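You operate a simulated robot arm through the tools that you are given. There is no shell and no other tool. Be economical: measure what you need, move in short steps, check, and stop when the job is done.

The job below is to be done with a simulated two-armed robot. You get a single attempt, and the scene is never put back.

JOB
Take the purple cloth from the top of the repair bench and lay it out flat on the top of the side bench.

It is judged by the outcome, as a careful person would: the job done as asked, and still so three seconds after it is handed in. It fails if anything else is knocked over, pushed out of place, dropped, spilled or broken. Flat cloth is picked up by pressing the open fingertips on it (5 to 10 N) and closing them slowly along it; thin cloth reads only 2 to 8 mm in the jaws.

ROBOT AND FRAMES
Two 7-joint arms with two-finger parallel grippers on one trunk, on a base that drives. Base frame: it is fixed to the floor where the robot stands at the start and does not move with it; the origin is under the middle of the robot, x ahead of it, y to its left, z up. Readings come in mm, degrees, newtons and seconds.
The left shoulder is at the start at [70, 163, 1254], the right one opposite. With the tool pointing down near the work surface each hand reaches from about 340 to 860 mm from the robot's upright axis, wherever it stands, measured 20 degrees to its own side. Places, roughly: top of the side bench [600, -1100, 900]. Payload 3.43 kg a hand.
The TCP of each hand is the grasp point between the finger pads, 34 mm short of the fingertips. In the tool frame z runs along the fingers and y along their closing line. The gripper opens to 128 mm. The fingers are 24 mm wide and 12 mm thick; the gripper's body (48 by 130 mm) begins 96 mm behind the TCP.
Orientation is told as [roll, pitch, yaw] about the base's x, y, z axes, in that order, counted from this pose: with the fingers straight down and closing along the base's y, the tool's x points along the base's -x, its y along +y and its z along -z.

CONTROLS
- The arms move only by the tool send_rows. It takes "left_steps", "right_steps" or both (then of equal length, played together; a hand with none holds still); each is a list of rows, each a list of 2 entries, a list of its own where there are three numbers: the shift along the base's x, y, z in mm, then the turn, a rotation vector about the base's x, y, z in degrees. In form: [[[tx, ty, tz], [wx, wy, wz]], ...]. A call has 1 to 8 rows; each row shifts and turns the commanded pose from where the row before left it. "left_grip" and "right_grip" are, for a hand that has rows, the opening, from 0 (shut) to 1 (fully open), set as the call begins (left out, the last holds). Rows are played at 5 a second. More than 50 mm and 8.6 degrees between two rows, or a gripper value outside its range, and nothing of the call is played. Where a pose cannot be reached the arm comes as near as it can. A force on the tool above 40 N (or 10 N above the force at the start of the call, whichever is more), or a blocked arm, ends the call early, and 0.2 s more pass. The fingers move at their own pace (about 153 mm/s each) and stop on an object; they squeeze with about 21 N. The grip force told is the motor's: it shows also when the fingers shut on nothing. Time passes only in rows, and 0.2 s behind the last, so rows that do not move let the fingers close. It gives the time, the measured TCP pose, the force on the tool (base axes), the opening and the grip force at its end, in the units of the frame above (readings bear some noise), and new pictures: "views" is both (left out), scene, wrist or none (wrist: the cameras of the hands that moved).
- Cameras (640 x 400 px; columns grow to the right, rows downward): "scene" is now at [116.3, -49.9, 1468.4]; the picture's right is [-0.59, -0.81, 0.00], its down [-0.56, 0.41, -0.72] and it looks along [0.58, -0.43, -0.70] (base axes); focal length 242 px, centre (320, 200). "left" rides on the left gripper at [76, 11, -160] in its tool frame; the picture's right is [-0.15, 0.99, 0.00], its down [-0.88, -0.13, -0.46] and it looks along [-0.45, -0.07, 0.89] (tool axes); focal length 234 px, centre (320, 200). "right" rides on the right gripper at [76, -11, -160] in its tool frame; the picture's right is [0.15, 0.99, 0.00], its down [-0.88, 0.13, -0.46] and it looks along [-0.45, 0.07, 0.89] (tool axes); focal length 234 px, centre (320, 200). There is no depth. A picture from a camera that has moved, and an enlarged one, comes with that camera's place and axes in the base frame and with its lens.
- slide_trunk(by): slides the trunk up (or, below 0, down) by that many mm; the arms and the scene camera ride with it, the base frame stays. It gives what a move gives, with no picture.
- steer(legs): drives the robot by 1 to 6 legs, each [ahead, left, turn to the left] in mm, mm and degrees, along the robot's own axes; the way and the turn of a leg run together, so that a leg with both is an arc; at most 1500 mm and 180 degrees a leg. The arms and the cameras ride along, it lands a little off, and it stops where it bumps. It gives what a move gives, and a new picture of the scene camera.
- pan_tilt(pan, tilt): turns the head with the scene camera to pan (to the left, within 86 degrees either way) and tilt (down, from -29 to 69), counted from straight ahead of the robot. It gives what a move gives, and a new picture of the scene camera.
- enlarge(camera, box): a new picture of the part [left, top, right, bottom] of that camera's present view, enlarged. The clock stands still meanwhile.
- close_job(): hands the job in; it is judged then, once.

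Go step by step. Nothing tells you exact positions but the pictures and the camera data: compare them with the known pose of the tool, close in by small moves and look again before you grip or let go. The budget is 120 turns and 260 pictures, counting those below and the enlarged ones. Unless the task says otherwise, let go and move clear before handing in, and close with one line.

The tools are called after "Request:" as a command line: name --argument value ..., lists and objects as JSON in quotes. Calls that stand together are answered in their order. send_rows: Moves the arms, as the interface text tells. Its arguments: {"type":"object","properties":{"left_steps":{"type":"array","items":{"type":"array"}},"left_grip":{"type":"number"},"right_steps":{"type":"array","items":{"type":"array"}},"right_grip":{"type":"number"},"views":{"type":"string","enum":["both","scene","wrist","none"]}},"required":[]} The other tools are called the same way: slide_trunk (by) slides the trunk up or down; steer (legs) drives the base; pan_tilt (pan, tilt) turns the head that bears the scene camera; enlarge (camera, box) takes an enlarged picture of a part of a camera's view; close_job () hands the job in.

At the start:

```text
time: 0.0
left_tcp_pos: [665.6, -36.8, 1129.9]
left_tool_rot: [0.1, 0.0, 0.0]
left_force: [-0.3, 0.5, -0.6]
left_opening: 128.2
left_grasp_force: 0.2
right_tcp_pos: [343.5, -493.8, 1185.6]
right_tool_rot: [0.1, 0.0, 0.0]
right_force: [-0.8, 0.7, 0.2]
right_opening: 128.1
right_grasp_force: 0.1
trunk travel left (down, up): [-734.0, 206.0]
robot x, y, heading: [0.2, -1.7, 0.1]
head pan, tilt: [-36.3, 44.1]
```

scene: 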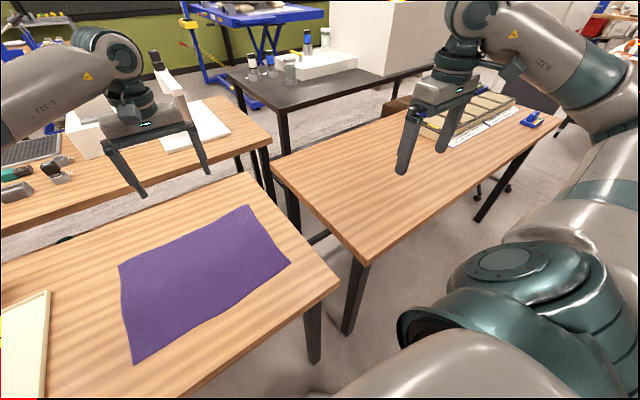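
right: 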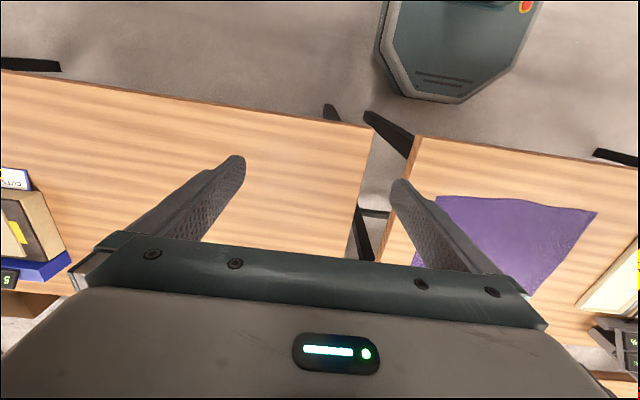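
left: 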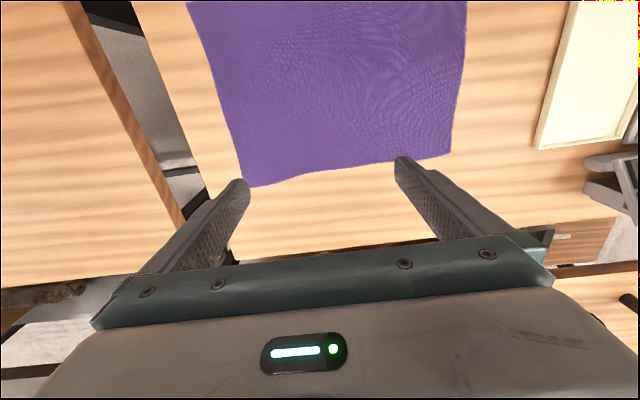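

The purple cloth lies on the near bench at roughly x 490–794, y −217 to 212. The side bench, at right, has free space from about y −366 to −1000. I'll bring both hands above the two near corners, at about (505, ±190).

Request:
send_rows --left_steps '[[[-20, 27.5, -15], [0, 0, 0]], [[-20, 27.5, -15], [0, 0, 0]], [[-20, 27.5, -15], [0, 0, 0]], [[-20, 27.5, -15], [0, 0, 0]], [[-20, 27.5, -15], [0, 0, 0]], [[-20, 27.5, -15], [0, 0, 0]], [[-20, 27.5, -15], [0, 0, 0]], [[-20, 27.5, -15], [0, 0, 0]]]' --right_steps '[[[20.5, 37.5, -20], [0, 0, 0]], [[20.5, 37.5, -20], [0, 0, 0]], [[20.5, 37.5, -20], [0, 0, 0]], [[20.5, 37.5, -20], [0, 0, 0]], [[20.5, 37.5, -20], [0, 0, 0]], [[20.5, 37.5, -20], [0, 0, 0]], [[20.5, 37.5, -20], [0, 0, 0]], [[20.5, 37.5, -20], [0, 0, 0]]]' --left_grip 0.35 --right_grip 0.35

Request:
pan_tilt --pan 0 --tilt 52

```text
time: 1.8
left_tcp_pos: [506.0, 183.3, 1009.4]
left_tool_rot: [0.0, 0.1, 0.0]
left_force: [-0.6, 0.0, 0.2]
left_opening: 44.9
left_grasp_force: 0.1
right_tcp_pos: [508.8, -193.5, 1026.1]
right_tool_rot: [-0.1, 0.1, -0.1]
right_force: [0.5, -0.6, 0.5]
right_opening: 45.2
right_grasp_force: 0.0
trunk travel left (down, up): [-734.0, 206.0]
robot x, y, heading: [-1.5, 1.6, 0.0]
head pan, tilt: [-36.3, 44.1]
camera scene: at [118.5, -48.6, 1468.3], right [-0.59, -0.81, 0.0], down [-0.56, 0.41, -0.72], along [0.58, -0.43, -0.7], focal length 242 px, centre (320, 200)
camera right: at [433.4, -204.3, 1185.3], right [-0.14, 0.99, 0.0], down [0.88, 0.13, 0.45], along [0.45, 0.07, -0.89], focal length 234 px, centre (320, 200)
camera left: at [430.0, 194.8, 1169.7], right [0.15, 0.99, 0.0], down [0.88, -0.13, 0.45], along [0.45, -0.07, -0.89], focal length 234 px, centre (320, 200)
```

scene: 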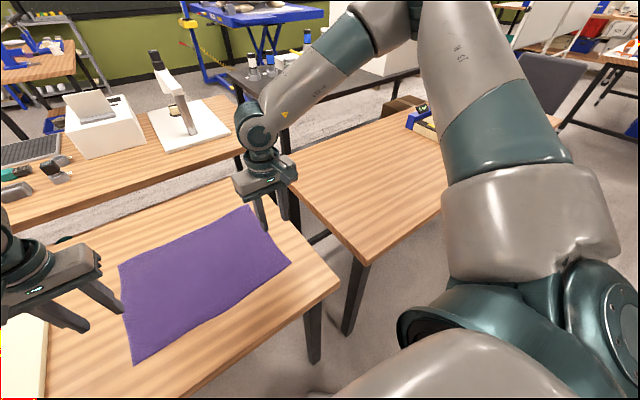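
right: 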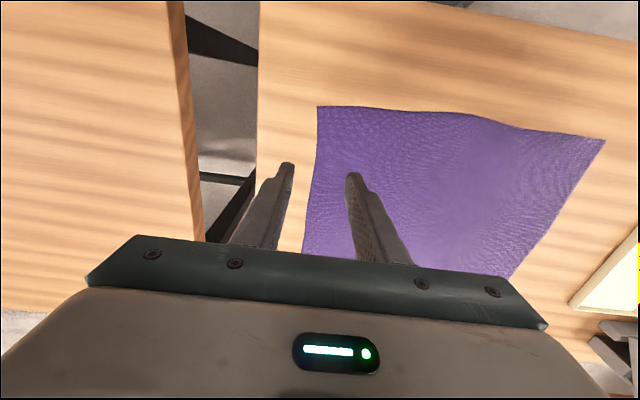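
left: 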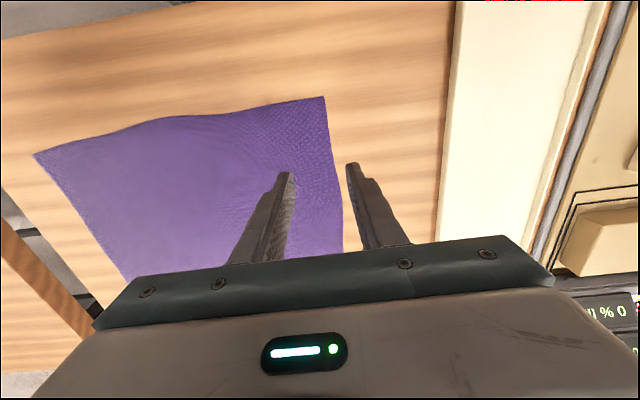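

```text
time: 2.8
left_tcp_pos: [505.6, 182.0, 1010.0]
left_tool_rot: [0.0, 0.0, -0.1]
left_force: [-0.6, 0.1, 0.7]
left_opening: 44.8
left_grasp_force: 0.0
right_tcp_pos: [506.9, -194.1, 1026.2]
right_tool_rot: [0.0, 0.0, 0.0]
right_force: [0.2, -0.6, 0.1]
right_opening: 44.7
right_grasp_force: 0.0
trunk travel left (down, up): [-734.0, 206.0]
robot x, y, heading: [0.4, -1.6, -0.1]
head pan, tilt: [0.0, 52.0]
camera scene: at [125.7, -0.8, 1457.5], right [0.0, -1.0, 0.0], down [-0.79, 0.0, -0.62], along [0.62, 0.0, -0.79], focal length 242 px, centre (320, 200)
```

scene: 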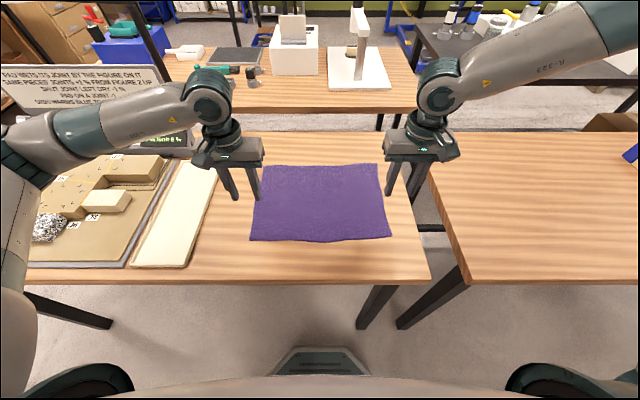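

Comparing the two cameras puts the cloth's near corners at about (467, −203) and (452, 197), and the table perhaps a little higher than 810. I'll come down to just above it and check.

Request:
send_rows --left_steps '[[[-10, -5, -20], [0, 0, 0]], [[-10, -5, -20], [0, 0, 0]], [[-9, -5, -20], [0, 0, 0]], [[-9, -5, -20], [0, 0, 0]], [[0, 0, 0], [0, 0, 0]]]' --right_steps '[[[-6, 6.5, -24], [0, 0, 0]], [[-6, 6.5, -24], [0, 0, 0]], [[-6, 6.5, -24], [0, 0, 0]], [[-6, 6.5, -24], [0, 0, 0]], [[0, 0, 0], [0, 0, 0]]]' --left_grip 0.3 --right_grip 0.3

```text
time: 4.0
left_tcp_pos: [467.1, 164.1, 928.5]
left_tool_rot: [0.0, 0.0, 0.0]
left_force: [0.5, 0.9, -0.2]
left_opening: 38.3
left_grasp_force: 0.1
right_tcp_pos: [477.5, -186.9, 946.5]
right_tool_rot: [0.1, 0.0, 0.1]
right_force: [-0.2, 0.8, -0.6]
right_opening: 38.3
right_grasp_force: 0.0
right hand out of reach, approached as far as the arm can: row 3, 4
trunk travel left (down, up): [-734.0, 206.0]
robot x, y, heading: [-3.2, 2.1, -0.1]
head pan, tilt: [0.0, 52.0]
camera scene: at [125.6, -1.0, 1457.5], right [0.0, -1.0, 0.0], down [-0.79, 0.0, -0.62], along [0.62, 0.0, -0.79], focal length 242 px, centre (320, 200)
camera right: at [402.5, -199.3, 1104.9], right [-0.15, 0.99, 0.0], down [0.88, 0.13, 0.46], along [0.45, 0.07, -0.89], focal length 234 px, centre (320, 200)
camera left: at [390.2, 174.4, 1089.7], right [0.15, 0.99, 0.0], down [0.88, -0.13, 0.46], along [0.45, -0.07, -0.89], focal length 234 px, centre (320, 200)
```

scene: 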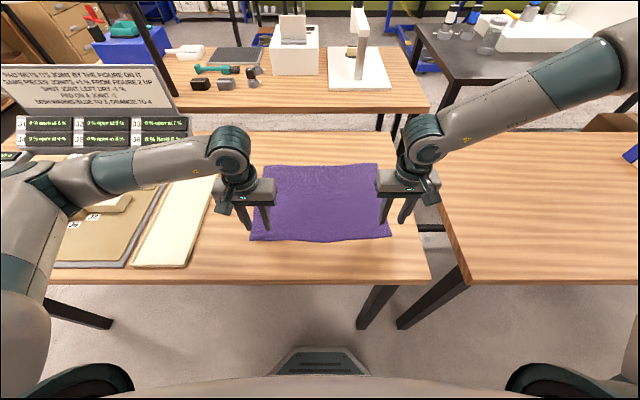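
right: 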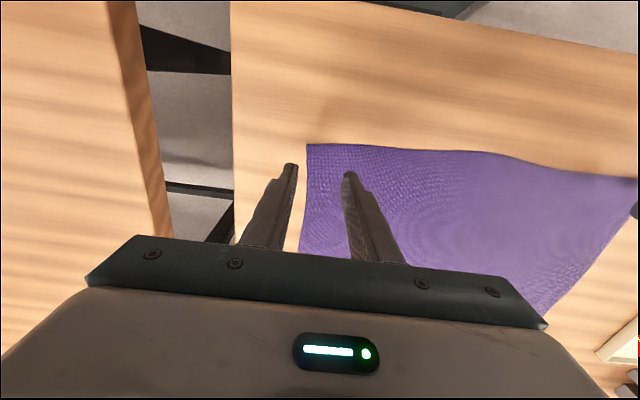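
left: 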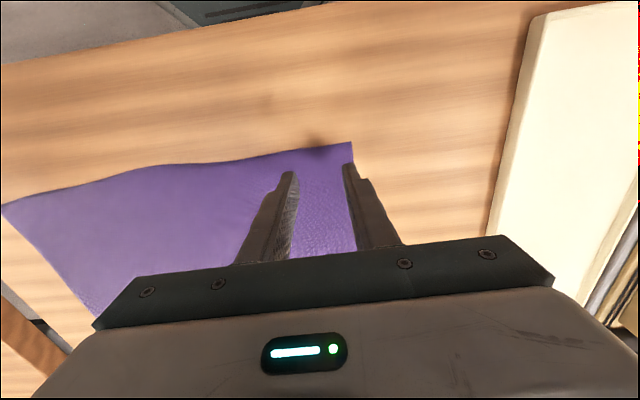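

The table top triangulates to about z 848, with corners near (466, −203) and (451, 197). The right arm is cramped here, so I'll back the base off a little.

Request:
steer --legs '[[-120, 0, 0]]'

```text
time: 5.2
left_tcp_pos: [350.1, 164.1, 929.7]
left_tool_rot: [-0.1, 0.0, 0.0]
left_force: [-0.2, -0.3, 0.4]
left_opening: 38.4
left_grasp_force: 0.1
right_tcp_pos: [360.2, -189.8, 945.0]
right_tool_rot: [0.1, 0.0, 0.0]
right_force: [-0.1, -0.1, 0.5]
right_opening: 38.2
right_grasp_force: 0.1
trunk travel left (down, up): [-734.0, 206.0]
robot x, y, heading: [-120.2, -1.4, -0.0]
head pan, tilt: [0.0, 52.0]
camera scene: at [8.0, -1.1, 1457.4], right [0.0, -1.0, 0.0], down [-0.79, 0.0, -0.62], along [0.62, 0.0, -0.79], focal length 242 px, centre (320, 200)
```

scene: 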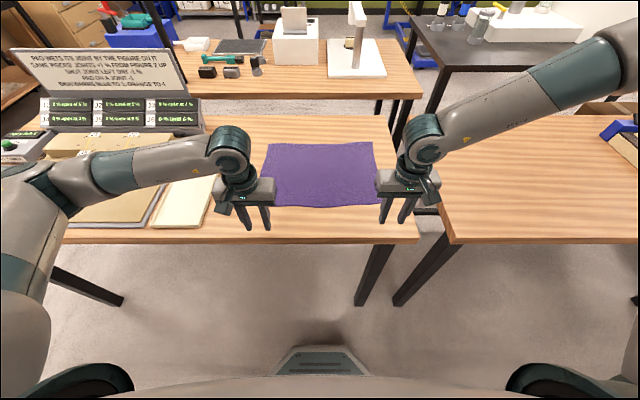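

Now I'll move both hands over the corners again, just above the cloth.

Request:
send_rows --left_steps '[[[29, 0, 0], [0, 0, 0]], [[29, 0, 0], [0, 0, 0]], [[29, 0, -10], [0, 0, 0]], [[29, 0, -10], [0, 0, 0]], [[0, 0, -10], [0, 0, 0]], [[0, 0, 0], [0, 0, 0]]]' --right_steps '[[[30, 4, 0], [0, 0, 0]], [[30, 4, 0], [0, 0, 0]], [[30, 5, -15], [0, 0, 0]], [[30, 5, -15], [0, 0, 0]], [[0, 0, -15], [0, 0, 0]], [[0, 0, 0], [0, 0, 0]]]'

```text
time: 6.7
left_tcp_pos: [464.9, 162.9, 900.2]
left_tool_rot: [0.0, 0.0, 0.0]
left_force: [-0.6, 1.0, 0.4]
left_opening: 38.5
left_grasp_force: 0.1
right_tcp_pos: [450.3, -226.3, 944.5]
right_tool_rot: [0.2, -0.1, 0.1]
right_force: [0.4, -1.0, 0.1]
right_opening: 38.4
right_grasp_force: 0.1
right hand out of reach, approached as far as the arm can: row 1, 2, 3, 4, 5
trunk travel left (down, up): [-734.0, 206.0]
robot x, y, heading: [-118.2, 2.4, -0.1]
head pan, tilt: [0.0, 52.0]
camera scene: at [7.5, -1.1, 1457.5], right [0.0, -1.0, 0.0], down [-0.79, 0.0, -0.62], along [0.62, 0.0, -0.79], focal length 242 px, centre (320, 200)
camera right: at [374.4, -237.5, 1104.3], right [-0.15, 0.99, 0.0], down [0.88, 0.13, 0.46], along [0.45, 0.07, -0.89], focal length 234 px, centre (320, 200)
camera left: at [388.7, 173.2, 1060.4], right [0.15, 0.99, 0.0], down [0.88, -0.13, 0.46], along [0.45, -0.07, -0.89], focal length 234 px, centre (320, 200)
```

scene: 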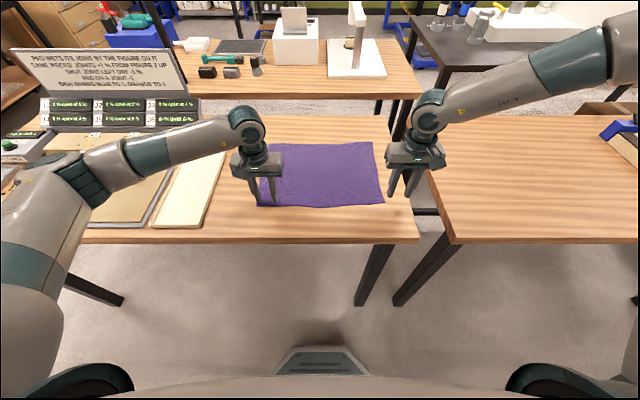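
right: 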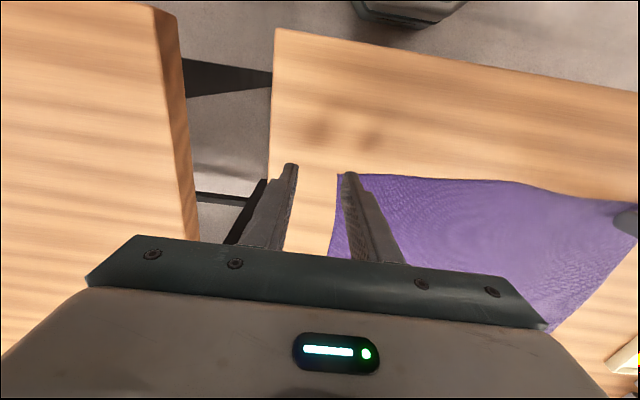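
left: 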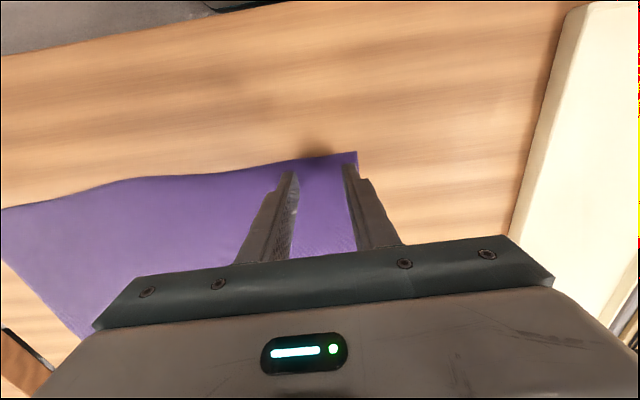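

The right hand can't swing inward past about 20° of its own side. I'll lift a bit and shift the base left so both corners come within reach.

Request:
send_rows --left_steps '[[[0, -35, 35], [0, 0, 0]], [[0, -35, 35], [0, 0, 0]], [[0, 0, 0], [0, 0, 0]]]' --right_steps '[[[0, 0, 15], [0, 0, 0]], [[0, 0, 15], [0, 0, 0]], [[0, 0, 0], [0, 0, 0]]]' --views "none"

Request:
steer --legs '[[0, 120, 0]]'

```text
time: 7.5
left_tcp_pos: [466.6, 94.0, 971.2]
left_tool_rot: [0.1, 0.0, 0.0]
left_force: [0.5, 0.2, -0.2]
left_opening: 38.5
left_grasp_force: 0.0
right_tcp_pos: [450.0, -226.1, 975.1]
right_tool_rot: [0.1, 0.1, 0.1]
right_force: [0.2, 0.4, -0.6]
right_opening: 38.1
right_grasp_force: 0.0
trunk travel left (down, up): [-734.0, 206.0]
robot x, y, heading: [-115.8, -3.3, -0.1]
head pan, tilt: [0.0, 52.0]
```

```text
time: 8.7
left_tcp_pos: [465.6, 213.3, 971.7]
left_tool_rot: [0.0, 0.0, -0.2]
left_force: [0.0, -0.7, -0.1]
left_opening: 38.5
left_grasp_force: 0.0
right_tcp_pos: [449.6, -106.8, 975.1]
right_tool_rot: [0.1, 0.0, -0.2]
right_force: [0.1, -0.1, 0.5]
right_opening: 38.5
right_grasp_force: 0.0
trunk travel left (down, up): [-734.0, 206.0]
robot x, y, heading: [-114.7, 118.8, 0.0]
head pan, tilt: [0.0, 52.0]
camera scene: at [7.4, 118.2, 1457.6], right [0.0, -1.0, 0.0], down [-0.79, 0.0, -0.62], along [0.62, 0.0, -0.79], focal length 242 px, centre (320, 200)
```

scene: 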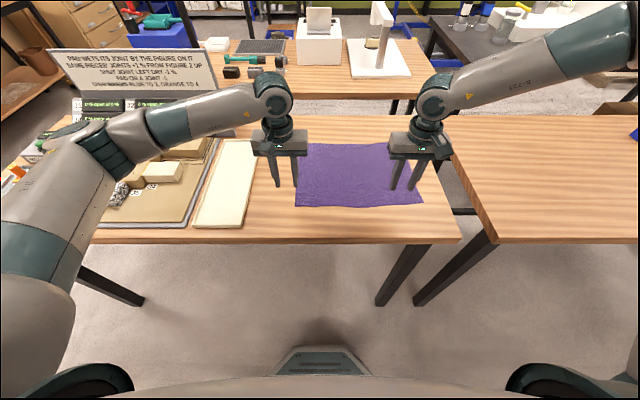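

Both corners should now be within reach, so I'm moving to hover over them.

Request:
send_rows --left_steps '[[[0, -25, 0], [0, 0, 0]], [[1, -25, 0], [0, 0, 0]], [[0, 0, -35], [0, 0, 0]], [[0, 0, -32], [0, 0, 0]], [[0, 0, 0], [0, 0, 0]]]' --right_steps '[[[16, -33, 0], [0, 0, 0]], [[16, -32, 0], [0, 0, 0]], [[0, 0, -35], [0, 0, 0]], [[0, 0, -35], [0, 0, 0]], [[0, 0, 0], [0, 0, 0]]]' --views "wrist"

```text
time: 9.9
left_tcp_pos: [465.6, 162.3, 905.8]
left_tool_rot: [-0.1, 0.1, -0.1]
left_force: [0.7, 0.4, 0.0]
left_opening: 38.5
left_grasp_force: 0.1
right_tcp_pos: [480.2, -173.1, 905.8]
right_tool_rot: [0.2, -0.1, -0.1]
right_force: [0.1, -0.3, -0.7]
right_opening: 38.4
right_grasp_force: 0.1
right hand out of reach, approached as far as the arm can: row 4
trunk travel left (down, up): [-734.0, 206.0]
robot x, y, heading: [-120.5, 120.7, -0.0]
head pan, tilt: [0.0, 52.0]
camera right: at [403.9, -184.4, 1066.6], right [-0.14, 0.99, 0.0], down [0.88, 0.13, 0.46], along [0.45, 0.07, -0.89], focal length 234 px, centre (320, 200)
camera left: at [388.6, 173.4, 1065.3], right [0.15, 0.99, 0.0], down [0.88, -0.13, 0.46], along [0.45, -0.07, -0.89], focal length 234 px, centre (320, 200)
```

right: 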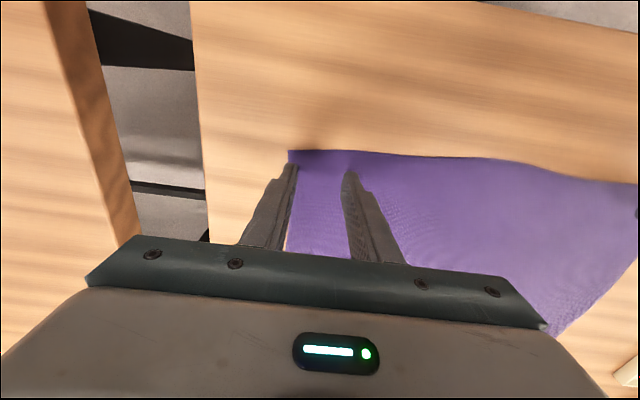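
left: 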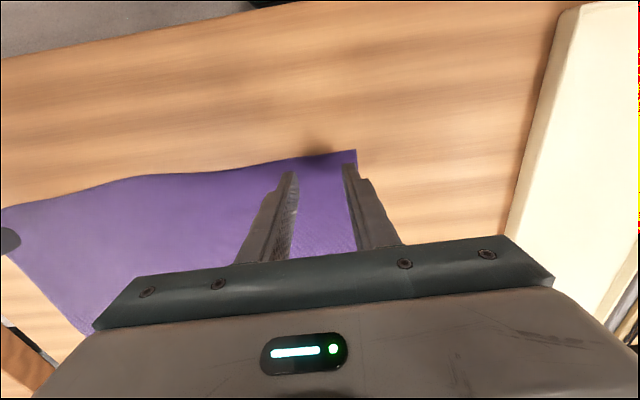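

The right arm is limited low down. I'll lift both hands and lower the trunk by the same amount, so the arms work relatively higher.

Request:
send_rows --left_steps '[[[0, 0, 40], [0, 0, 0]], [[0, 0, 40], [0, 0, 0]], [[0, 0, 40], [0, 0, 0]], [[0, 0, 40], [0, 0, 0]], [[0, 0, 0], [0, 0, 0]]]' --right_steps '[[[0, 0, 40], [0, 0, 0]], [[0, 0, 40], [0, 0, 0]], [[0, 0, 40], [0, 0, 0]], [[0, 0, 40], [0, 0, 0]], [[0, 0, 0], [0, 0, 0]]]' --views "none"

Request:
slide_trunk --by -150

```text
time: 11.1
left_tcp_pos: [468.2, 163.0, 1062.2]
left_tool_rot: [0.0, 0.0, 0.0]
left_force: [0.5, -0.6, -0.7]
left_opening: 38.5
left_grasp_force: 0.0
right_tcp_pos: [481.5, -173.2, 1066.0]
right_tool_rot: [0.1, 0.1, -0.1]
right_force: [-0.1, -0.7, 0.6]
right_opening: 38.3
right_grasp_force: 0.0
trunk travel left (down, up): [-734.0, 206.0]
robot x, y, heading: [-121.7, 123.6, 0.1]
head pan, tilt: [0.0, 52.0]
```

```text
time: 12.8
left_tcp_pos: [466.5, 163.0, 913.4]
left_tool_rot: [0.0, 0.0, -0.1]
left_force: [0.2, -0.2, 0.3]
left_opening: 38.6
left_grasp_force: 0.1
right_tcp_pos: [480.1, -172.5, 917.0]
right_tool_rot: [0.1, 0.0, -0.1]
right_force: [0.1, 0.7, 0.5]
right_opening: 38.7
right_grasp_force: 0.0
trunk travel left (down, up): [-584.0, 356.0]
robot x, y, heading: [-117.0, 119.5, -0.0]
head pan, tilt: [0.0, 52.0]
```

Both hands are at the corners. I'll descend in small steps until they touch.

Request:
send_rows --left_steps '[[[5, 0, -12], [0, 0, 0]], [[0, 0, -11], [0, 0, 0]], [[0, 0, -4], [0, 0, 0]], [[0, 0, 0], [0, 0, 0]]]' --right_steps '[[[0, 0, -14], [0, 0, 0]], [[0, 0, -13], [0, 0, 0]], [[0, 0, -4], [0, 0, 0]], [[0, 0, 0], [0, 0, 0]]]' --views "wrist"

```text
time: 13.7
left_tcp_pos: [471.5, 162.3, 895.4]
left_tool_rot: [-0.3, -0.8, 0.0]
left_force: [-2.0, 1.0, 17.5]
left_opening: 38.9
left_grasp_force: 0.8
right_tcp_pos: [481.7, -170.9, 896.0]
right_tool_rot: [0.2, -1.0, -0.1]
right_force: [-2.2, -1.6, 20.6]
right_opening: 38.6
right_grasp_force: 0.2
trunk travel left (down, up): [-584.0, 356.0]
robot x, y, heading: [-112.5, 121.3, -0.2]
head pan, tilt: [0.0, 52.0]
stopped in row 4 (right hand): the force on the tool passed its limit (the readings are from after the stop); the commanded pose is now the measured one
camera right: at [404.3, -183.0, 1053.8], right [-0.14, 0.99, 0.0], down [0.87, 0.13, 0.47], along [0.47, 0.07, -0.88], focal length 234 px, centre (320, 200)
camera left: at [392.4, 174.4, 1054.7], right [0.15, 0.99, 0.0], down [0.87, -0.13, 0.47], along [0.46, -0.07, -0.88], focal length 234 px, centre (320, 200)
```

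right: 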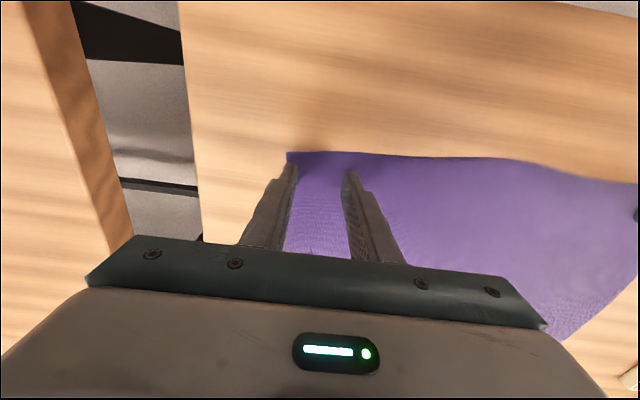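
left: 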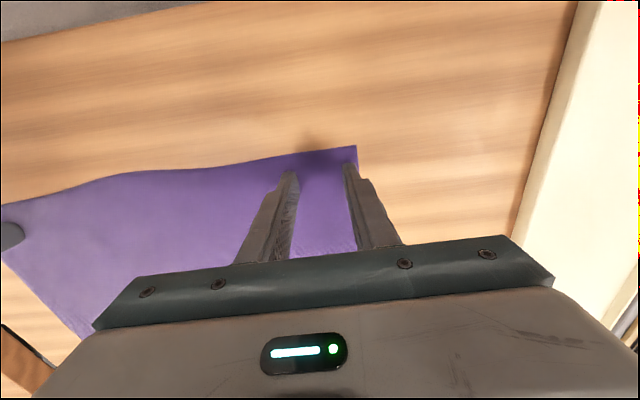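

Contact came at TCP z ≈ 896, and it's pressing a bit hard. I'll ease up slightly.

Request:
send_rows --left_steps '[[[0, 0, 2], [0, 0, 0]], [[0, 0, 0], [0, 0, 0]]]' --right_steps '[[[0, 0, 2], [0, 0, 0]], [[0, 0, 0], [0, 0, 0]]]' --views "none"

```text
time: 14.3
left_tcp_pos: [471.4, 162.2, 896.4]
left_tool_rot: [-0.3, -0.6, 0.0]
left_force: [0.6, -1.6, 18.5]
left_opening: 37.8
left_grasp_force: 0.0
right_tcp_pos: [482.7, -171.7, 895.8]
right_tool_rot: [0.2, -0.9, -0.1]
right_force: [0.9, 0.0, 21.4]
right_opening: 38.4
right_grasp_force: 0.1
trunk travel left (down, up): [-584.0, 356.0]
robot x, y, heading: [-117.4, 118.0, -0.3]
head pan, tilt: [0.0, 52.0]
```

Request:
send_rows --left_steps '[[[0, 0, 3], [0, 0, 0]], [[0, 0, 0], [0, 0, 0]]]' --right_steps '[[[0, 0, 3], [0, 0, 0]], [[0, 0, 0], [0, 0, 0]]]' --views "none"

```text
time: 14.9
left_tcp_pos: [471.5, 162.2, 895.8]
left_tool_rot: [-0.2, -0.3, 0.0]
left_force: [-0.6, -1.3, 3.6]
left_opening: 38.3
left_grasp_force: 0.1
right_tcp_pos: [483.6, -172.2, 895.6]
right_tool_rot: [0.3, -0.5, -0.1]
right_force: [-1.0, 2.3, 7.2]
right_opening: 38.1
right_grasp_force: 0.1
trunk travel left (down, up): [-584.0, 356.0]
robot x, y, heading: [-119.0, 120.0, -0.3]
head pan, tilt: [0.0, 52.0]
```

The right hand is at 7 N and the left at 4 N. I'll press the left a touch more and close slowly.

Request:
send_rows --left_steps '[[[0, 0, -1], [0, 0, 0]], [[0, 0, 0], [0, 0, 0]]]' --right_steps '[[[0, 0, 0], [0, 0, 0]], [[0, 0, 0], [0, 0, 0]]]' --left_grip 0.24 --right_grip 0.24 --views "wrist"

```text
time: 15.5
left_tcp_pos: [473.1, 163.0, 895.9]
left_tool_rot: [-0.2, -0.4, 0.0]
left_force: [-1.9, 0.6, 8.2]
left_opening: 30.5
left_grasp_force: 0.0
right_tcp_pos: [482.4, -172.3, 896.1]
right_tool_rot: [0.1, -0.7, -0.1]
right_force: [-0.6, 0.2, 1.2]
right_opening: 30.4
right_grasp_force: 0.0
trunk travel left (down, up): [-584.0, 356.0]
robot x, y, heading: [-120.7, 120.7, 0.1]
head pan, tilt: [0.0, 52.0]
camera right: at [406.1, -183.9, 1054.6], right [-0.14, 0.99, 0.0], down [0.88, 0.13, 0.47], along [0.46, 0.07, -0.89], focal length 234 px, centre (320, 200)
camera left: at [394.6, 174.2, 1055.2], right [0.15, 0.99, 0.0], down [0.88, -0.13, 0.46], along [0.46, -0.07, -0.89], focal length 234 px, centre (320, 200)
```

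right: 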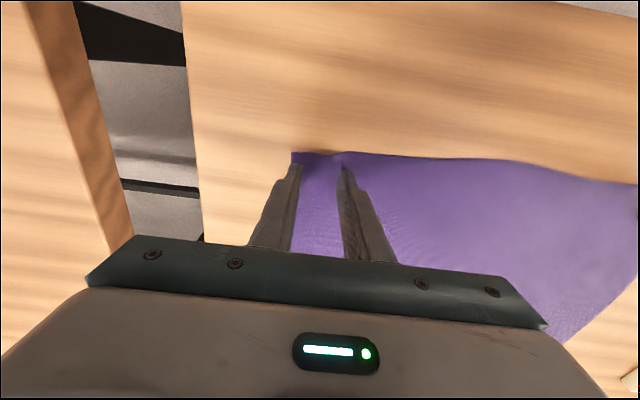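
left: 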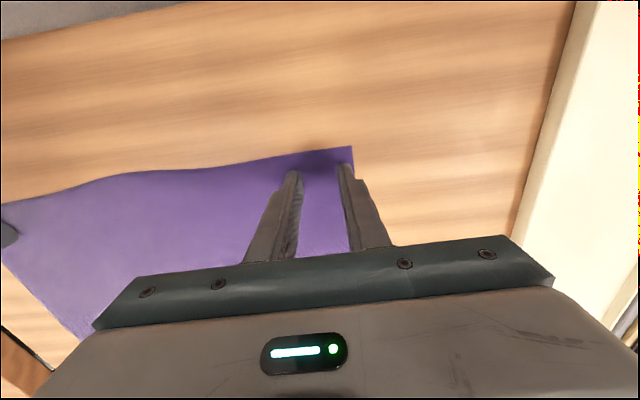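

The cloth is gathering with the fingers. The right hand went light, so I'll press it a little more and keep closing.

Request:
send_rows --left_steps '[[[0, 0, 0], [0, 0, 0]], [[0, 0, 0], [0, 0, 0]]]' --right_steps '[[[0, 0, -1.5], [0, 0, 0]], [[0, 0, 0], [0, 0, 0]]]' --left_grip 0.17 --right_grip 0.2 --views "none"

Request:
send_rows --left_steps '[[[0, 0, 0], [0, 0, 0]], [[0, 0, 0], [0, 0, 0]]]' --right_steps '[[[0, 0, 0], [0, 0, 0]], [[0, 0, 0], [0, 0, 0]]]' --left_grip 0.13 --right_grip 0.13 --views "wrist"

```text
time: 16.1
left_tcp_pos: [471.2, 161.8, 896.1]
left_tool_rot: [-0.2, -0.6, 0.0]
left_force: [1.2, -0.2, 3.7]
left_opening: 21.0
left_grasp_force: 0.1
right_tcp_pos: [484.1, -172.8, 895.4]
right_tool_rot: [0.3, -0.7, -0.1]
right_force: [-0.9, -1.0, 10.5]
right_opening: 25.2
right_grasp_force: 0.1
trunk travel left (down, up): [-584.0, 356.0]
robot x, y, heading: [-120.4, 119.2, -0.2]
head pan, tilt: [0.0, 52.0]
```

```text
time: 16.7
left_tcp_pos: [472.2, 162.7, 895.6]
left_tool_rot: [-0.3, -0.6, 0.0]
left_force: [0.2, 0.0, 3.1]
left_opening: 15.3
left_grasp_force: 0.1
right_tcp_pos: [483.3, -171.6, 895.9]
right_tool_rot: [0.2, -0.7, -0.1]
right_force: [-0.3, -1.7, 12.4]
right_opening: 15.8
right_grasp_force: 0.1
trunk travel left (down, up): [-584.0, 356.0]
robot x, y, heading: [-119.1, 118.4, -0.1]
head pan, tilt: [0.0, 52.0]
camera right: at [406.0, -183.4, 1054.2], right [-0.14, 0.99, 0.0], down [0.87, 0.13, 0.47], along [0.46, 0.07, -0.88], focal length 234 px, centre (320, 200)
camera left: at [394.2, 174.4, 1055.3], right [0.15, 0.99, 0.0], down [0.88, -0.13, 0.46], along [0.46, -0.07, -0.89], focal length 234 px, centre (320, 200)
```

right: 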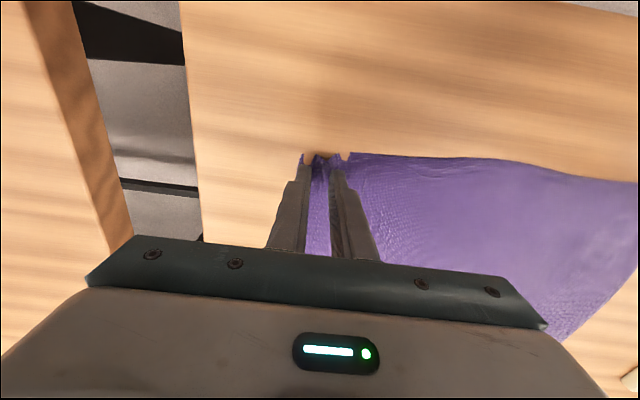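
left: 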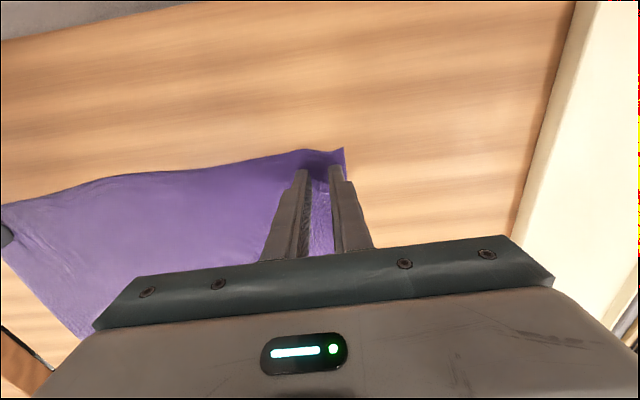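

The right ridge is forming. I'll press the left slightly more and finish closing both.

Request:
send_rows --left_steps '[[[0, 0, -1.5], [0, 0, 0]], [[0, 0, 0], [0, 0, 0]]]' --right_steps '[[[0, 0, 0], [0, 0, 0]], [[0, 0, 0], [0, 0, 0]]]' --left_grip 0.08 --right_grip 0.07 --views "none"

Request:
send_rows --left_steps '[[[0, 0, 0], [0, 0, 0]], [[0, 0, 0], [0, 0, 0]], [[0, 0, 0], [0, 0, 0]]]' --right_steps '[[[0, 0, 0], [0, 0, 0]], [[0, 0, 0], [0, 0, 0]], [[0, 0, 0], [0, 0, 0]]]' --left_grip 0 --right_grip 0 --views "wrist"

```text
time: 17.3
left_tcp_pos: [472.5, 163.7, 895.3]
left_tool_rot: [-0.3, -0.6, 0.0]
left_force: [1.4, 0.3, 13.1]
left_opening: 9.0
left_grasp_force: 0.1
right_tcp_pos: [482.1, -171.9, 894.9]
right_tool_rot: [0.2, -0.7, -0.1]
right_force: [0.5, 1.2, 9.6]
right_opening: 10.3
right_grasp_force: 11.5
trunk travel left (down, up): [-584.0, 356.0]
robot x, y, heading: [-119.8, 118.3, 0.1]
head pan, tilt: [0.0, 52.0]
```

```text
time: 18.1
left_tcp_pos: [471.7, 161.6, 894.5]
left_tool_rot: [-0.3, -0.7, 0.0]
left_force: [2.4, 1.7, 21.2]
left_opening: 0.0
left_grasp_force: 20.7
right_tcp_pos: [481.7, -171.4, 895.6]
right_tool_rot: [0.2, -0.6, -0.1]
right_force: [2.1, 1.0, 7.4]
right_opening: 8.6
right_grasp_force: 21.2
trunk travel left (down, up): [-584.0, 356.0]
robot x, y, heading: [-119.4, 121.1, 0.2]
head pan, tilt: [0.0, 52.0]
camera right: at [405.1, -183.2, 1054.4], right [-0.14, 0.99, 0.0], down [0.87, 0.13, 0.47], along [0.46, 0.07, -0.88], focal length 234 px, centre (320, 200)
camera left: at [393.6, 174.8, 1054.9], right [0.15, 0.99, 0.0], down [0.88, -0.13, 0.47], along [0.46, -0.07, -0.89], focal length 234 px, centre (320, 200)
```

right: 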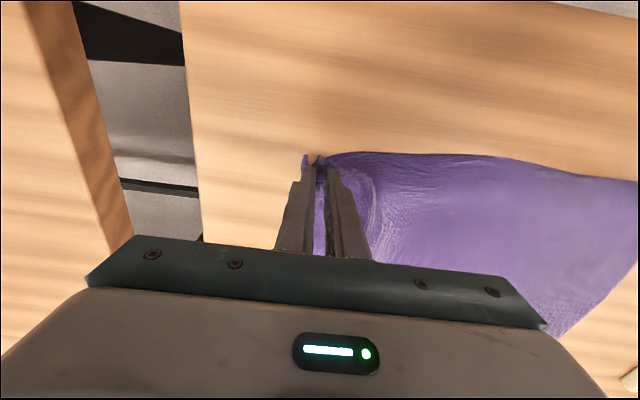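
left: 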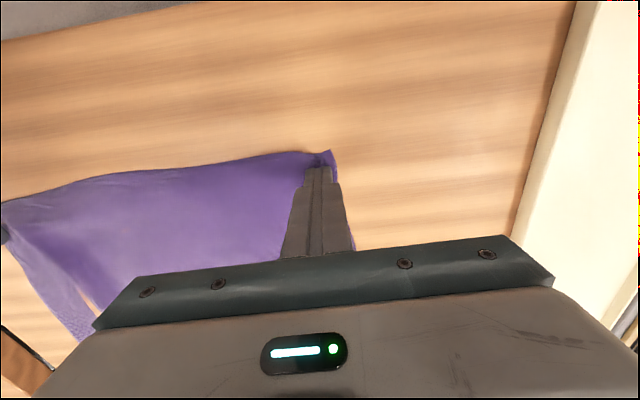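

The right hand has the cloth at 8.6 mm. The left slid over it, so I'll lift it, reopen, and go again slightly further in.

Request:
send_rows --left_steps '[[[0, 0, 15], [0, 0, 0]], [[0, -8, 0], [0, 0, 0]], [[0, -8, 0], [0, 0, 0]], [[0, 0, 0], [0, 0, 0]]]' --left_grip 0.3 --views "wrist"

```text
time: 19.1
left_tcp_pos: [471.7, 147.4, 908.6]
left_tool_rot: [-0.3, -0.6, 0.0]
left_force: [1.6, 0.6, -0.9]
left_opening: 38.2
left_grasp_force: 0.2
right_tcp_pos: [482.7, -171.5, 895.3]
right_tool_rot: [0.0, -0.8, -0.1]
right_force: [-2.3, 1.0, 16.0]
right_opening: 8.5
right_grasp_force: 21.2
trunk travel left (down, up): [-584.0, 356.0]
robot x, y, heading: [-119.6, 119.0, -0.1]
head pan, tilt: [0.0, 52.0]
camera left: at [393.9, 158.9, 1069.2], right [0.15, 0.99, 0.0], down [0.88, -0.13, 0.46], along [0.46, -0.07, -0.89], focal length 234 px, centre (320, 200)
```

left: 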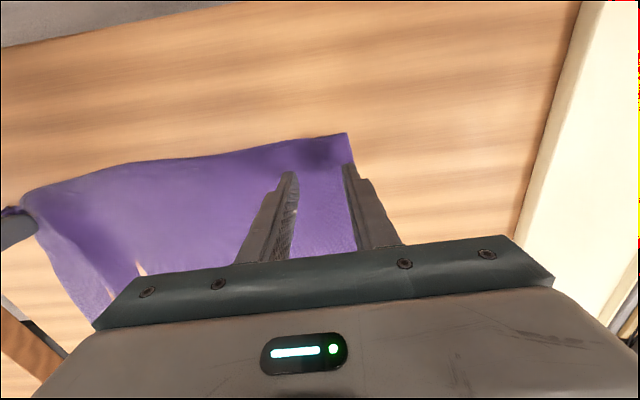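

Request:
send_rows --left_steps '[[[0, 0, -8], [0, 0, 0]], [[0, 0, -6], [0, 0, 0]], [[0, 0, 0], [0, 0, 0]]]' --views "none"

```text
time: 19.9
left_tcp_pos: [473.1, 146.6, 896.1]
left_tool_rot: [-0.2, -0.5, 0.0]
left_force: [-0.5, 0.4, 4.5]
left_opening: 38.4
left_grasp_force: 0.4
right_tcp_pos: [482.6, -172.0, 895.0]
right_tool_rot: [0.2, -0.7, -0.1]
right_force: [-1.9, 1.1, 15.0]
right_opening: 8.4
right_grasp_force: 20.4
trunk travel left (down, up): [-584.0, 356.0]
robot x, y, heading: [-117.4, 119.8, -0.1]
head pan, tilt: [0.0, 52.0]
```

Request:
send_rows --left_steps '[[[0, 0, -1.5], [0, 0, 0]], [[0, 0, 0], [0, 0, 0]]]' --left_grip 0.24 --views "none"

Request:
send_rows --left_steps '[[[0, 0, 0], [0, 0, 0]], [[0, 0, 0], [0, 0, 0]]]' --left_grip 0.19 --views "wrist"

```text
time: 20.5
left_tcp_pos: [473.0, 147.0, 894.9]
left_tool_rot: [-0.3, -0.6, 0.0]
left_force: [0.0, -1.4, 18.0]
left_opening: 30.2
left_grasp_force: 0.0
right_tcp_pos: [482.2, -172.5, 895.4]
right_tool_rot: [0.2, -0.7, -0.1]
right_force: [1.3, 1.8, 10.7]
right_opening: 8.6
right_grasp_force: 21.0
trunk travel left (down, up): [-584.0, 356.0]
robot x, y, heading: [-123.2, 120.1, 0.3]
head pan, tilt: [0.0, 52.0]
```

```text
time: 21.1
left_tcp_pos: [472.1, 145.8, 895.0]
left_tool_rot: [-0.3, -0.6, -0.1]
left_force: [2.6, -3.2, 24.2]
left_opening: 22.9
left_grasp_force: 0.0
right_tcp_pos: [481.4, -171.9, 895.7]
right_tool_rot: [0.2, -0.8, -0.2]
right_force: [0.8, 2.4, 9.1]
right_opening: 8.2
right_grasp_force: 21.2
trunk travel left (down, up): [-584.0, 356.0]
robot x, y, heading: [-120.3, 119.7, -0.3]
head pan, tilt: [0.0, 52.0]
camera left: at [393.5, 158.0, 1054.8], right [0.15, 0.99, 0.0], down [0.88, -0.13, 0.47], along [0.46, -0.07, -0.88], focal length 234 px, centre (320, 200)
```

left: 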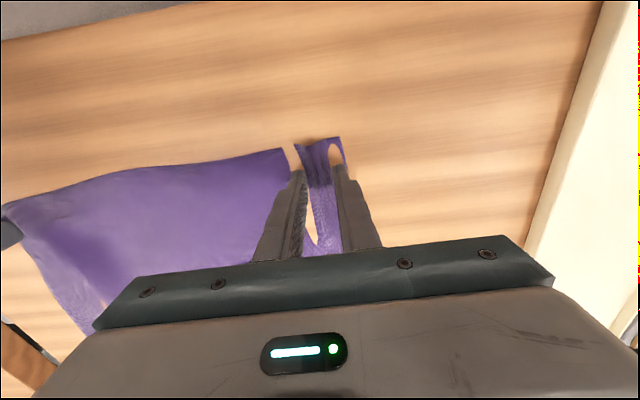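

Pressure rose to 24 N; easing by 1 mm and continuing to close slowly.

Request:
send_rows --left_steps '[[[0, 0, 1.5], [0, 0, 0]], [[0, 0, 0], [0, 0, 0]]]' --left_grip 0.15 --views "none"

Request:
send_rows --left_steps '[[[0, 0, 0], [0, 0, 0]], [[0, 0, 0], [0, 0, 0]]]' --left_grip 0.1 --views "wrist"

```text
time: 21.7
left_tcp_pos: [471.4, 147.3, 895.6]
left_tool_rot: [-0.3, -0.6, -0.1]
left_force: [0.6, -4.2, 15.9]
left_opening: 17.7
left_grasp_force: 0.1
right_tcp_pos: [482.6, -172.7, 896.1]
right_tool_rot: [0.2, -0.7, -0.1]
right_force: [-0.6, 2.8, 10.6]
right_opening: 2.1
right_grasp_force: 21.1
trunk travel left (down, up): [-584.0, 356.0]
robot x, y, heading: [-114.4, 122.6, -0.1]
head pan, tilt: [0.0, 52.0]
```

```text
time: 22.3
left_tcp_pos: [470.9, 146.5, 895.8]
left_tool_rot: [-0.2, -0.4, 0.0]
left_force: [0.8, -3.8, 11.2]
left_opening: 12.6
left_grasp_force: 0.1
right_tcp_pos: [482.1, -172.4, 895.8]
right_tool_rot: [0.2, -0.7, -0.2]
right_force: [-3.2, 2.6, 11.0]
right_opening: 2.3
right_grasp_force: 21.1
trunk travel left (down, up): [-584.0, 356.0]
robot x, y, heading: [-116.8, 117.5, -0.2]
head pan, tilt: [0.0, 52.0]
camera left: at [393.2, 157.9, 1055.1], right [0.15, 0.99, 0.0], down [0.88, -0.13, 0.46], along [0.46, -0.07, -0.89], focal length 234 px, centre (320, 200)
```

left: 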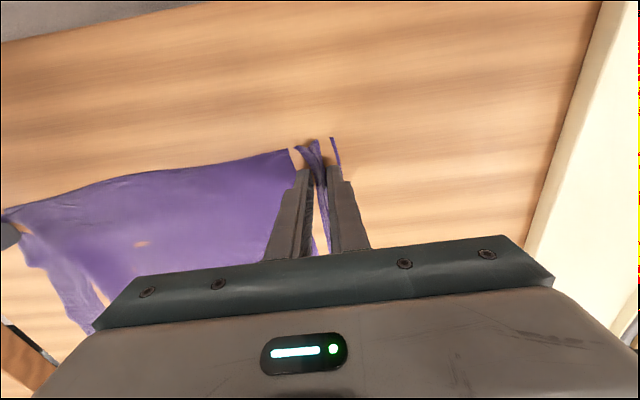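

A ridge is between the left fingers; closing fully.

Request:
send_rows --left_steps '[[[0, 0, 0], [0, 0, 0]], [[0, 0, 0], [0, 0, 0]], [[0, 0, 0], [0, 0, 0]]]' --right_steps '[[[0, 0, 0], [0, 0, 0]], [[0, 0, 0], [0, 0, 0]], [[0, 0, 0], [0, 0, 0]]]' --left_grip 0

```text
time: 23.1
left_tcp_pos: [471.6, 146.3, 895.2]
left_tool_rot: [-0.3, -0.5, 0.0]
left_force: [-1.2, -6.9, 7.7]
left_opening: 2.2
left_grasp_force: 21.0
right_tcp_pos: [482.5, -171.0, 896.4]
right_tool_rot: [0.2, -0.7, -0.2]
right_force: [-3.1, 5.9, 11.5]
right_opening: 2.1
right_grasp_force: 21.2
trunk travel left (down, up): [-584.0, 356.0]
robot x, y, heading: [-119.9, 118.8, -0.3]
head pan, tilt: [0.0, 52.0]
camera scene: at [5.0, 119.3, 1307.8], right [0.0, -1.0, 0.0], down [-0.79, 0.0, -0.62], along [0.62, 0.0, -0.79], focal length 242 px, centre (320, 200)
camera right: at [405.1, -183.2, 1054.3], right [-0.14, 0.99, 0.0], down [0.87, 0.13, 0.47], along [0.46, 0.07, -0.88], focal length 234 px, centre (320, 200)
camera left: at [393.5, 158.1, 1055.1], right [0.15, 0.99, 0.0], down [0.88, -0.13, 0.46], along [0.46, -0.07, -0.89], focal length 234 px, centre (320, 200)
```

scene: 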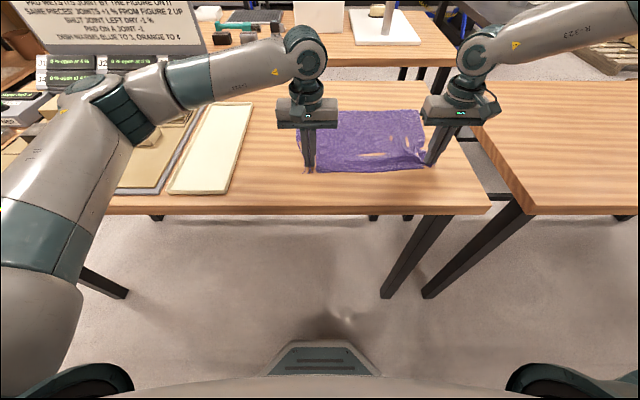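
right: 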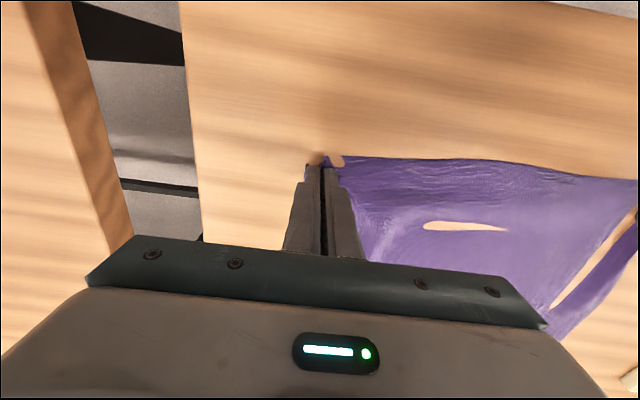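
left: 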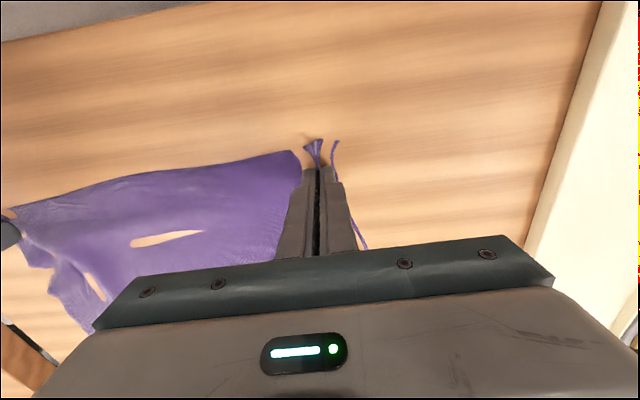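

Both hands now hold cloth (about 2 mm) with some tension between them. I'll bring the hands slightly together, lift, and look.

Request:
send_rows --left_steps '[[[0, -4, 5], [0, 0, 0]], [[0, 0, 20], [0, 0, 0]], [[0, 0, 25], [0, 0, 0]], [[0, 0, 25], [0, 0, 0]], [[0, 0, 25], [0, 0, 0]], [[0, 0, 0], [0, 0, 0]]]' --right_steps '[[[0, 4, 5], [0, 0, 0]], [[0, 0, 20], [0, 0, 0]], [[0, 0, 25], [0, 0, 0]], [[0, 0, 25], [0, 0, 0]], [[0, 0, 25], [0, 0, 0]], [[0, 0, 0], [0, 0, 0]]]'

```text
time: 24.5
left_tcp_pos: [475.0, 142.7, 994.1]
left_tool_rot: [-0.2, -0.3, 0.1]
left_force: [-0.5, -1.7, 0.1]
left_opening: 2.4
left_grasp_force: 21.3
right_tcp_pos: [485.7, -166.9, 992.8]
right_tool_rot: [0.4, -0.6, -0.1]
right_force: [0.1, 2.6, -0.4]
right_opening: 1.8
right_grasp_force: 21.1
trunk travel left (down, up): [-584.0, 356.0]
robot x, y, heading: [-115.7, 119.0, -0.1]
head pan, tilt: [0.0, 52.0]
camera scene: at [8.3, 118.8, 1307.4], right [0.0, -1.0, 0.0], down [-0.79, 0.0, -0.61], along [0.61, 0.0, -0.79], focal length 242 px, centre (320, 200)
camera right: at [408.3, -179.9, 1152.5], right [-0.14, 0.99, 0.0], down [0.88, 0.13, 0.46], along [0.46, 0.07, -0.89], focal length 234 px, centre (320, 200)
camera left: at [396.4, 154.1, 1153.8], right [0.15, 0.99, 0.0], down [0.88, -0.13, 0.46], along [0.46, -0.07, -0.89], focal length 234 px, centre (320, 200)
```

scene: 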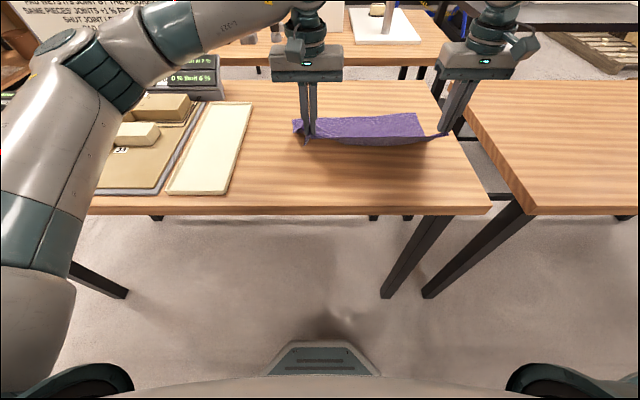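
right: 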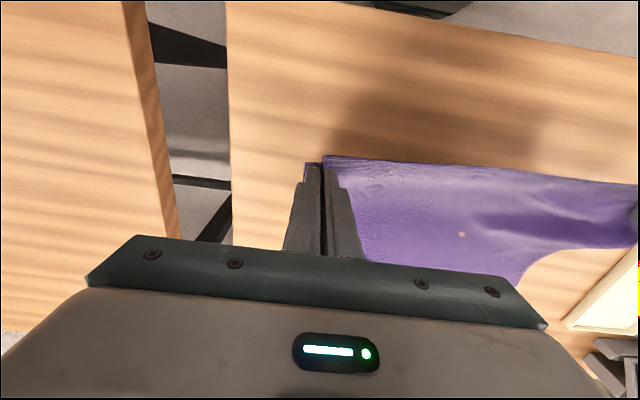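
left: 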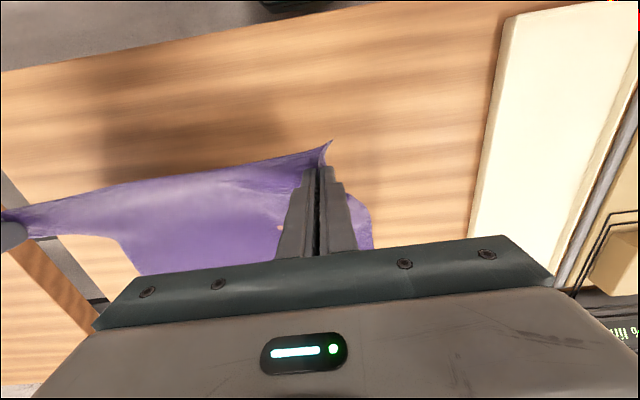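

Both near corners hold. I'll raise the trunk to hang the cloth free.

Request:
slide_trunk --by 340

Request:
send_rows --left_steps '[[[0, 0, 20], [0, 0, 0]], [[0, 0, 20], [0, 0, 0]], [[0, 0, 0], [0, 0, 0]]]' --right_steps '[[[0, 0, 20], [0, 0, 0]], [[0, 0, 20], [0, 0, 0]], [[0, 0, 0], [0, 0, 0]]]' --views "scene"

```text
time: 27.8
left_tcp_pos: [473.7, 141.0, 1335.8]
left_tool_rot: [-0.2, -0.3, 0.0]
left_force: [0.3, -2.9, 0.6]
left_opening: 1.9
left_grasp_force: 20.7
right_tcp_pos: [484.4, -167.9, 1333.2]
right_tool_rot: [0.2, -0.6, -0.1]
right_force: [-0.1, 1.8, -0.5]
right_opening: 1.9
right_grasp_force: 20.7
trunk travel left (down, up): [-924.0, 16.0]
robot x, y, heading: [-121.7, 117.1, -0.1]
head pan, tilt: [0.0, 52.0]
```

```text
time: 28.6
left_tcp_pos: [474.7, 143.0, 1374.9]
left_tool_rot: [-0.2, -0.3, 0.1]
left_force: [-0.4, -2.2, -1.1]
left_opening: 2.2
left_grasp_force: 21.5
right_tcp_pos: [485.8, -168.3, 1374.0]
right_tool_rot: [0.1, -0.7, -0.1]
right_force: [-0.2, 0.9, 0.0]
right_opening: 1.6
right_grasp_force: 21.2
trunk travel left (down, up): [-924.0, 16.0]
robot x, y, heading: [-115.6, 120.5, -0.1]
head pan, tilt: [0.0, 52.0]
camera scene: at [8.4, 118.7, 1647.5], right [0.0, -1.0, 0.0], down [-0.79, 0.0, -0.61], along [0.61, 0.0, -0.79], focal length 242 px, centre (320, 200)
```

scene: 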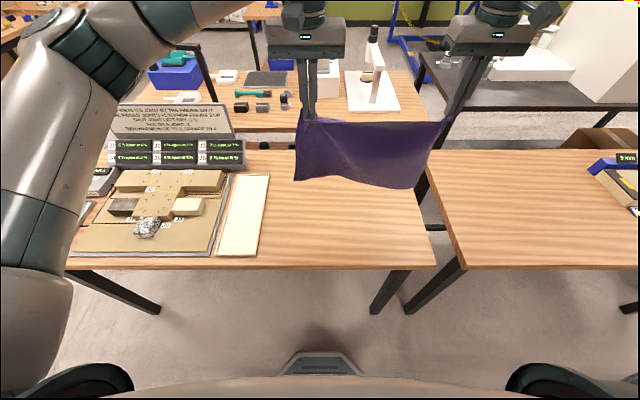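

The cloth hangs freely from both hands. I'll drive sideways to the right to stand in front of the side bench.

Request:
steer --legs '[[0, -660, 0]]'

```text
time: 32.3
left_tcp_pos: [472.9, -516.7, 1376.3]
left_tool_rot: [-0.3, -0.5, 0.1]
left_force: [-0.2, -1.6, 0.5]
left_opening: 2.2
left_grasp_force: 21.0
right_tcp_pos: [483.9, -827.4, 1374.2]
right_tool_rot: [0.0, -0.6, -0.1]
right_force: [-0.9, 2.9, -0.3]
right_opening: 1.9
right_grasp_force: 20.8
trunk travel left (down, up): [-924.0, 16.0]
robot x, y, heading: [-119.1, -540.6, 0.1]
head pan, tilt: [0.0, 52.0]
camera scene: at [7.2, -540.4, 1647.6], right [0.0, -1.0, 0.0], down [-0.79, 0.0, -0.62], along [0.62, 0.0, -0.79], focal length 242 px, centre (320, 200)
```

scene: 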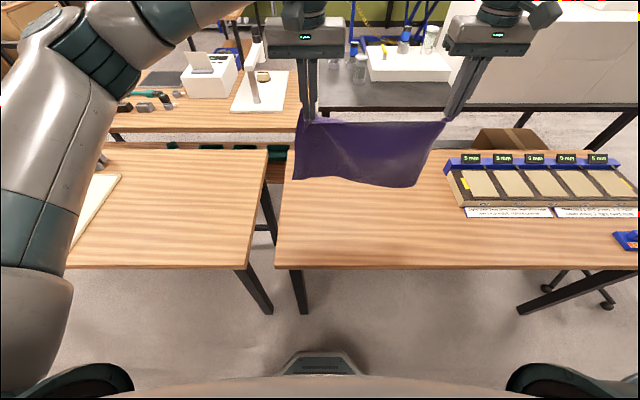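

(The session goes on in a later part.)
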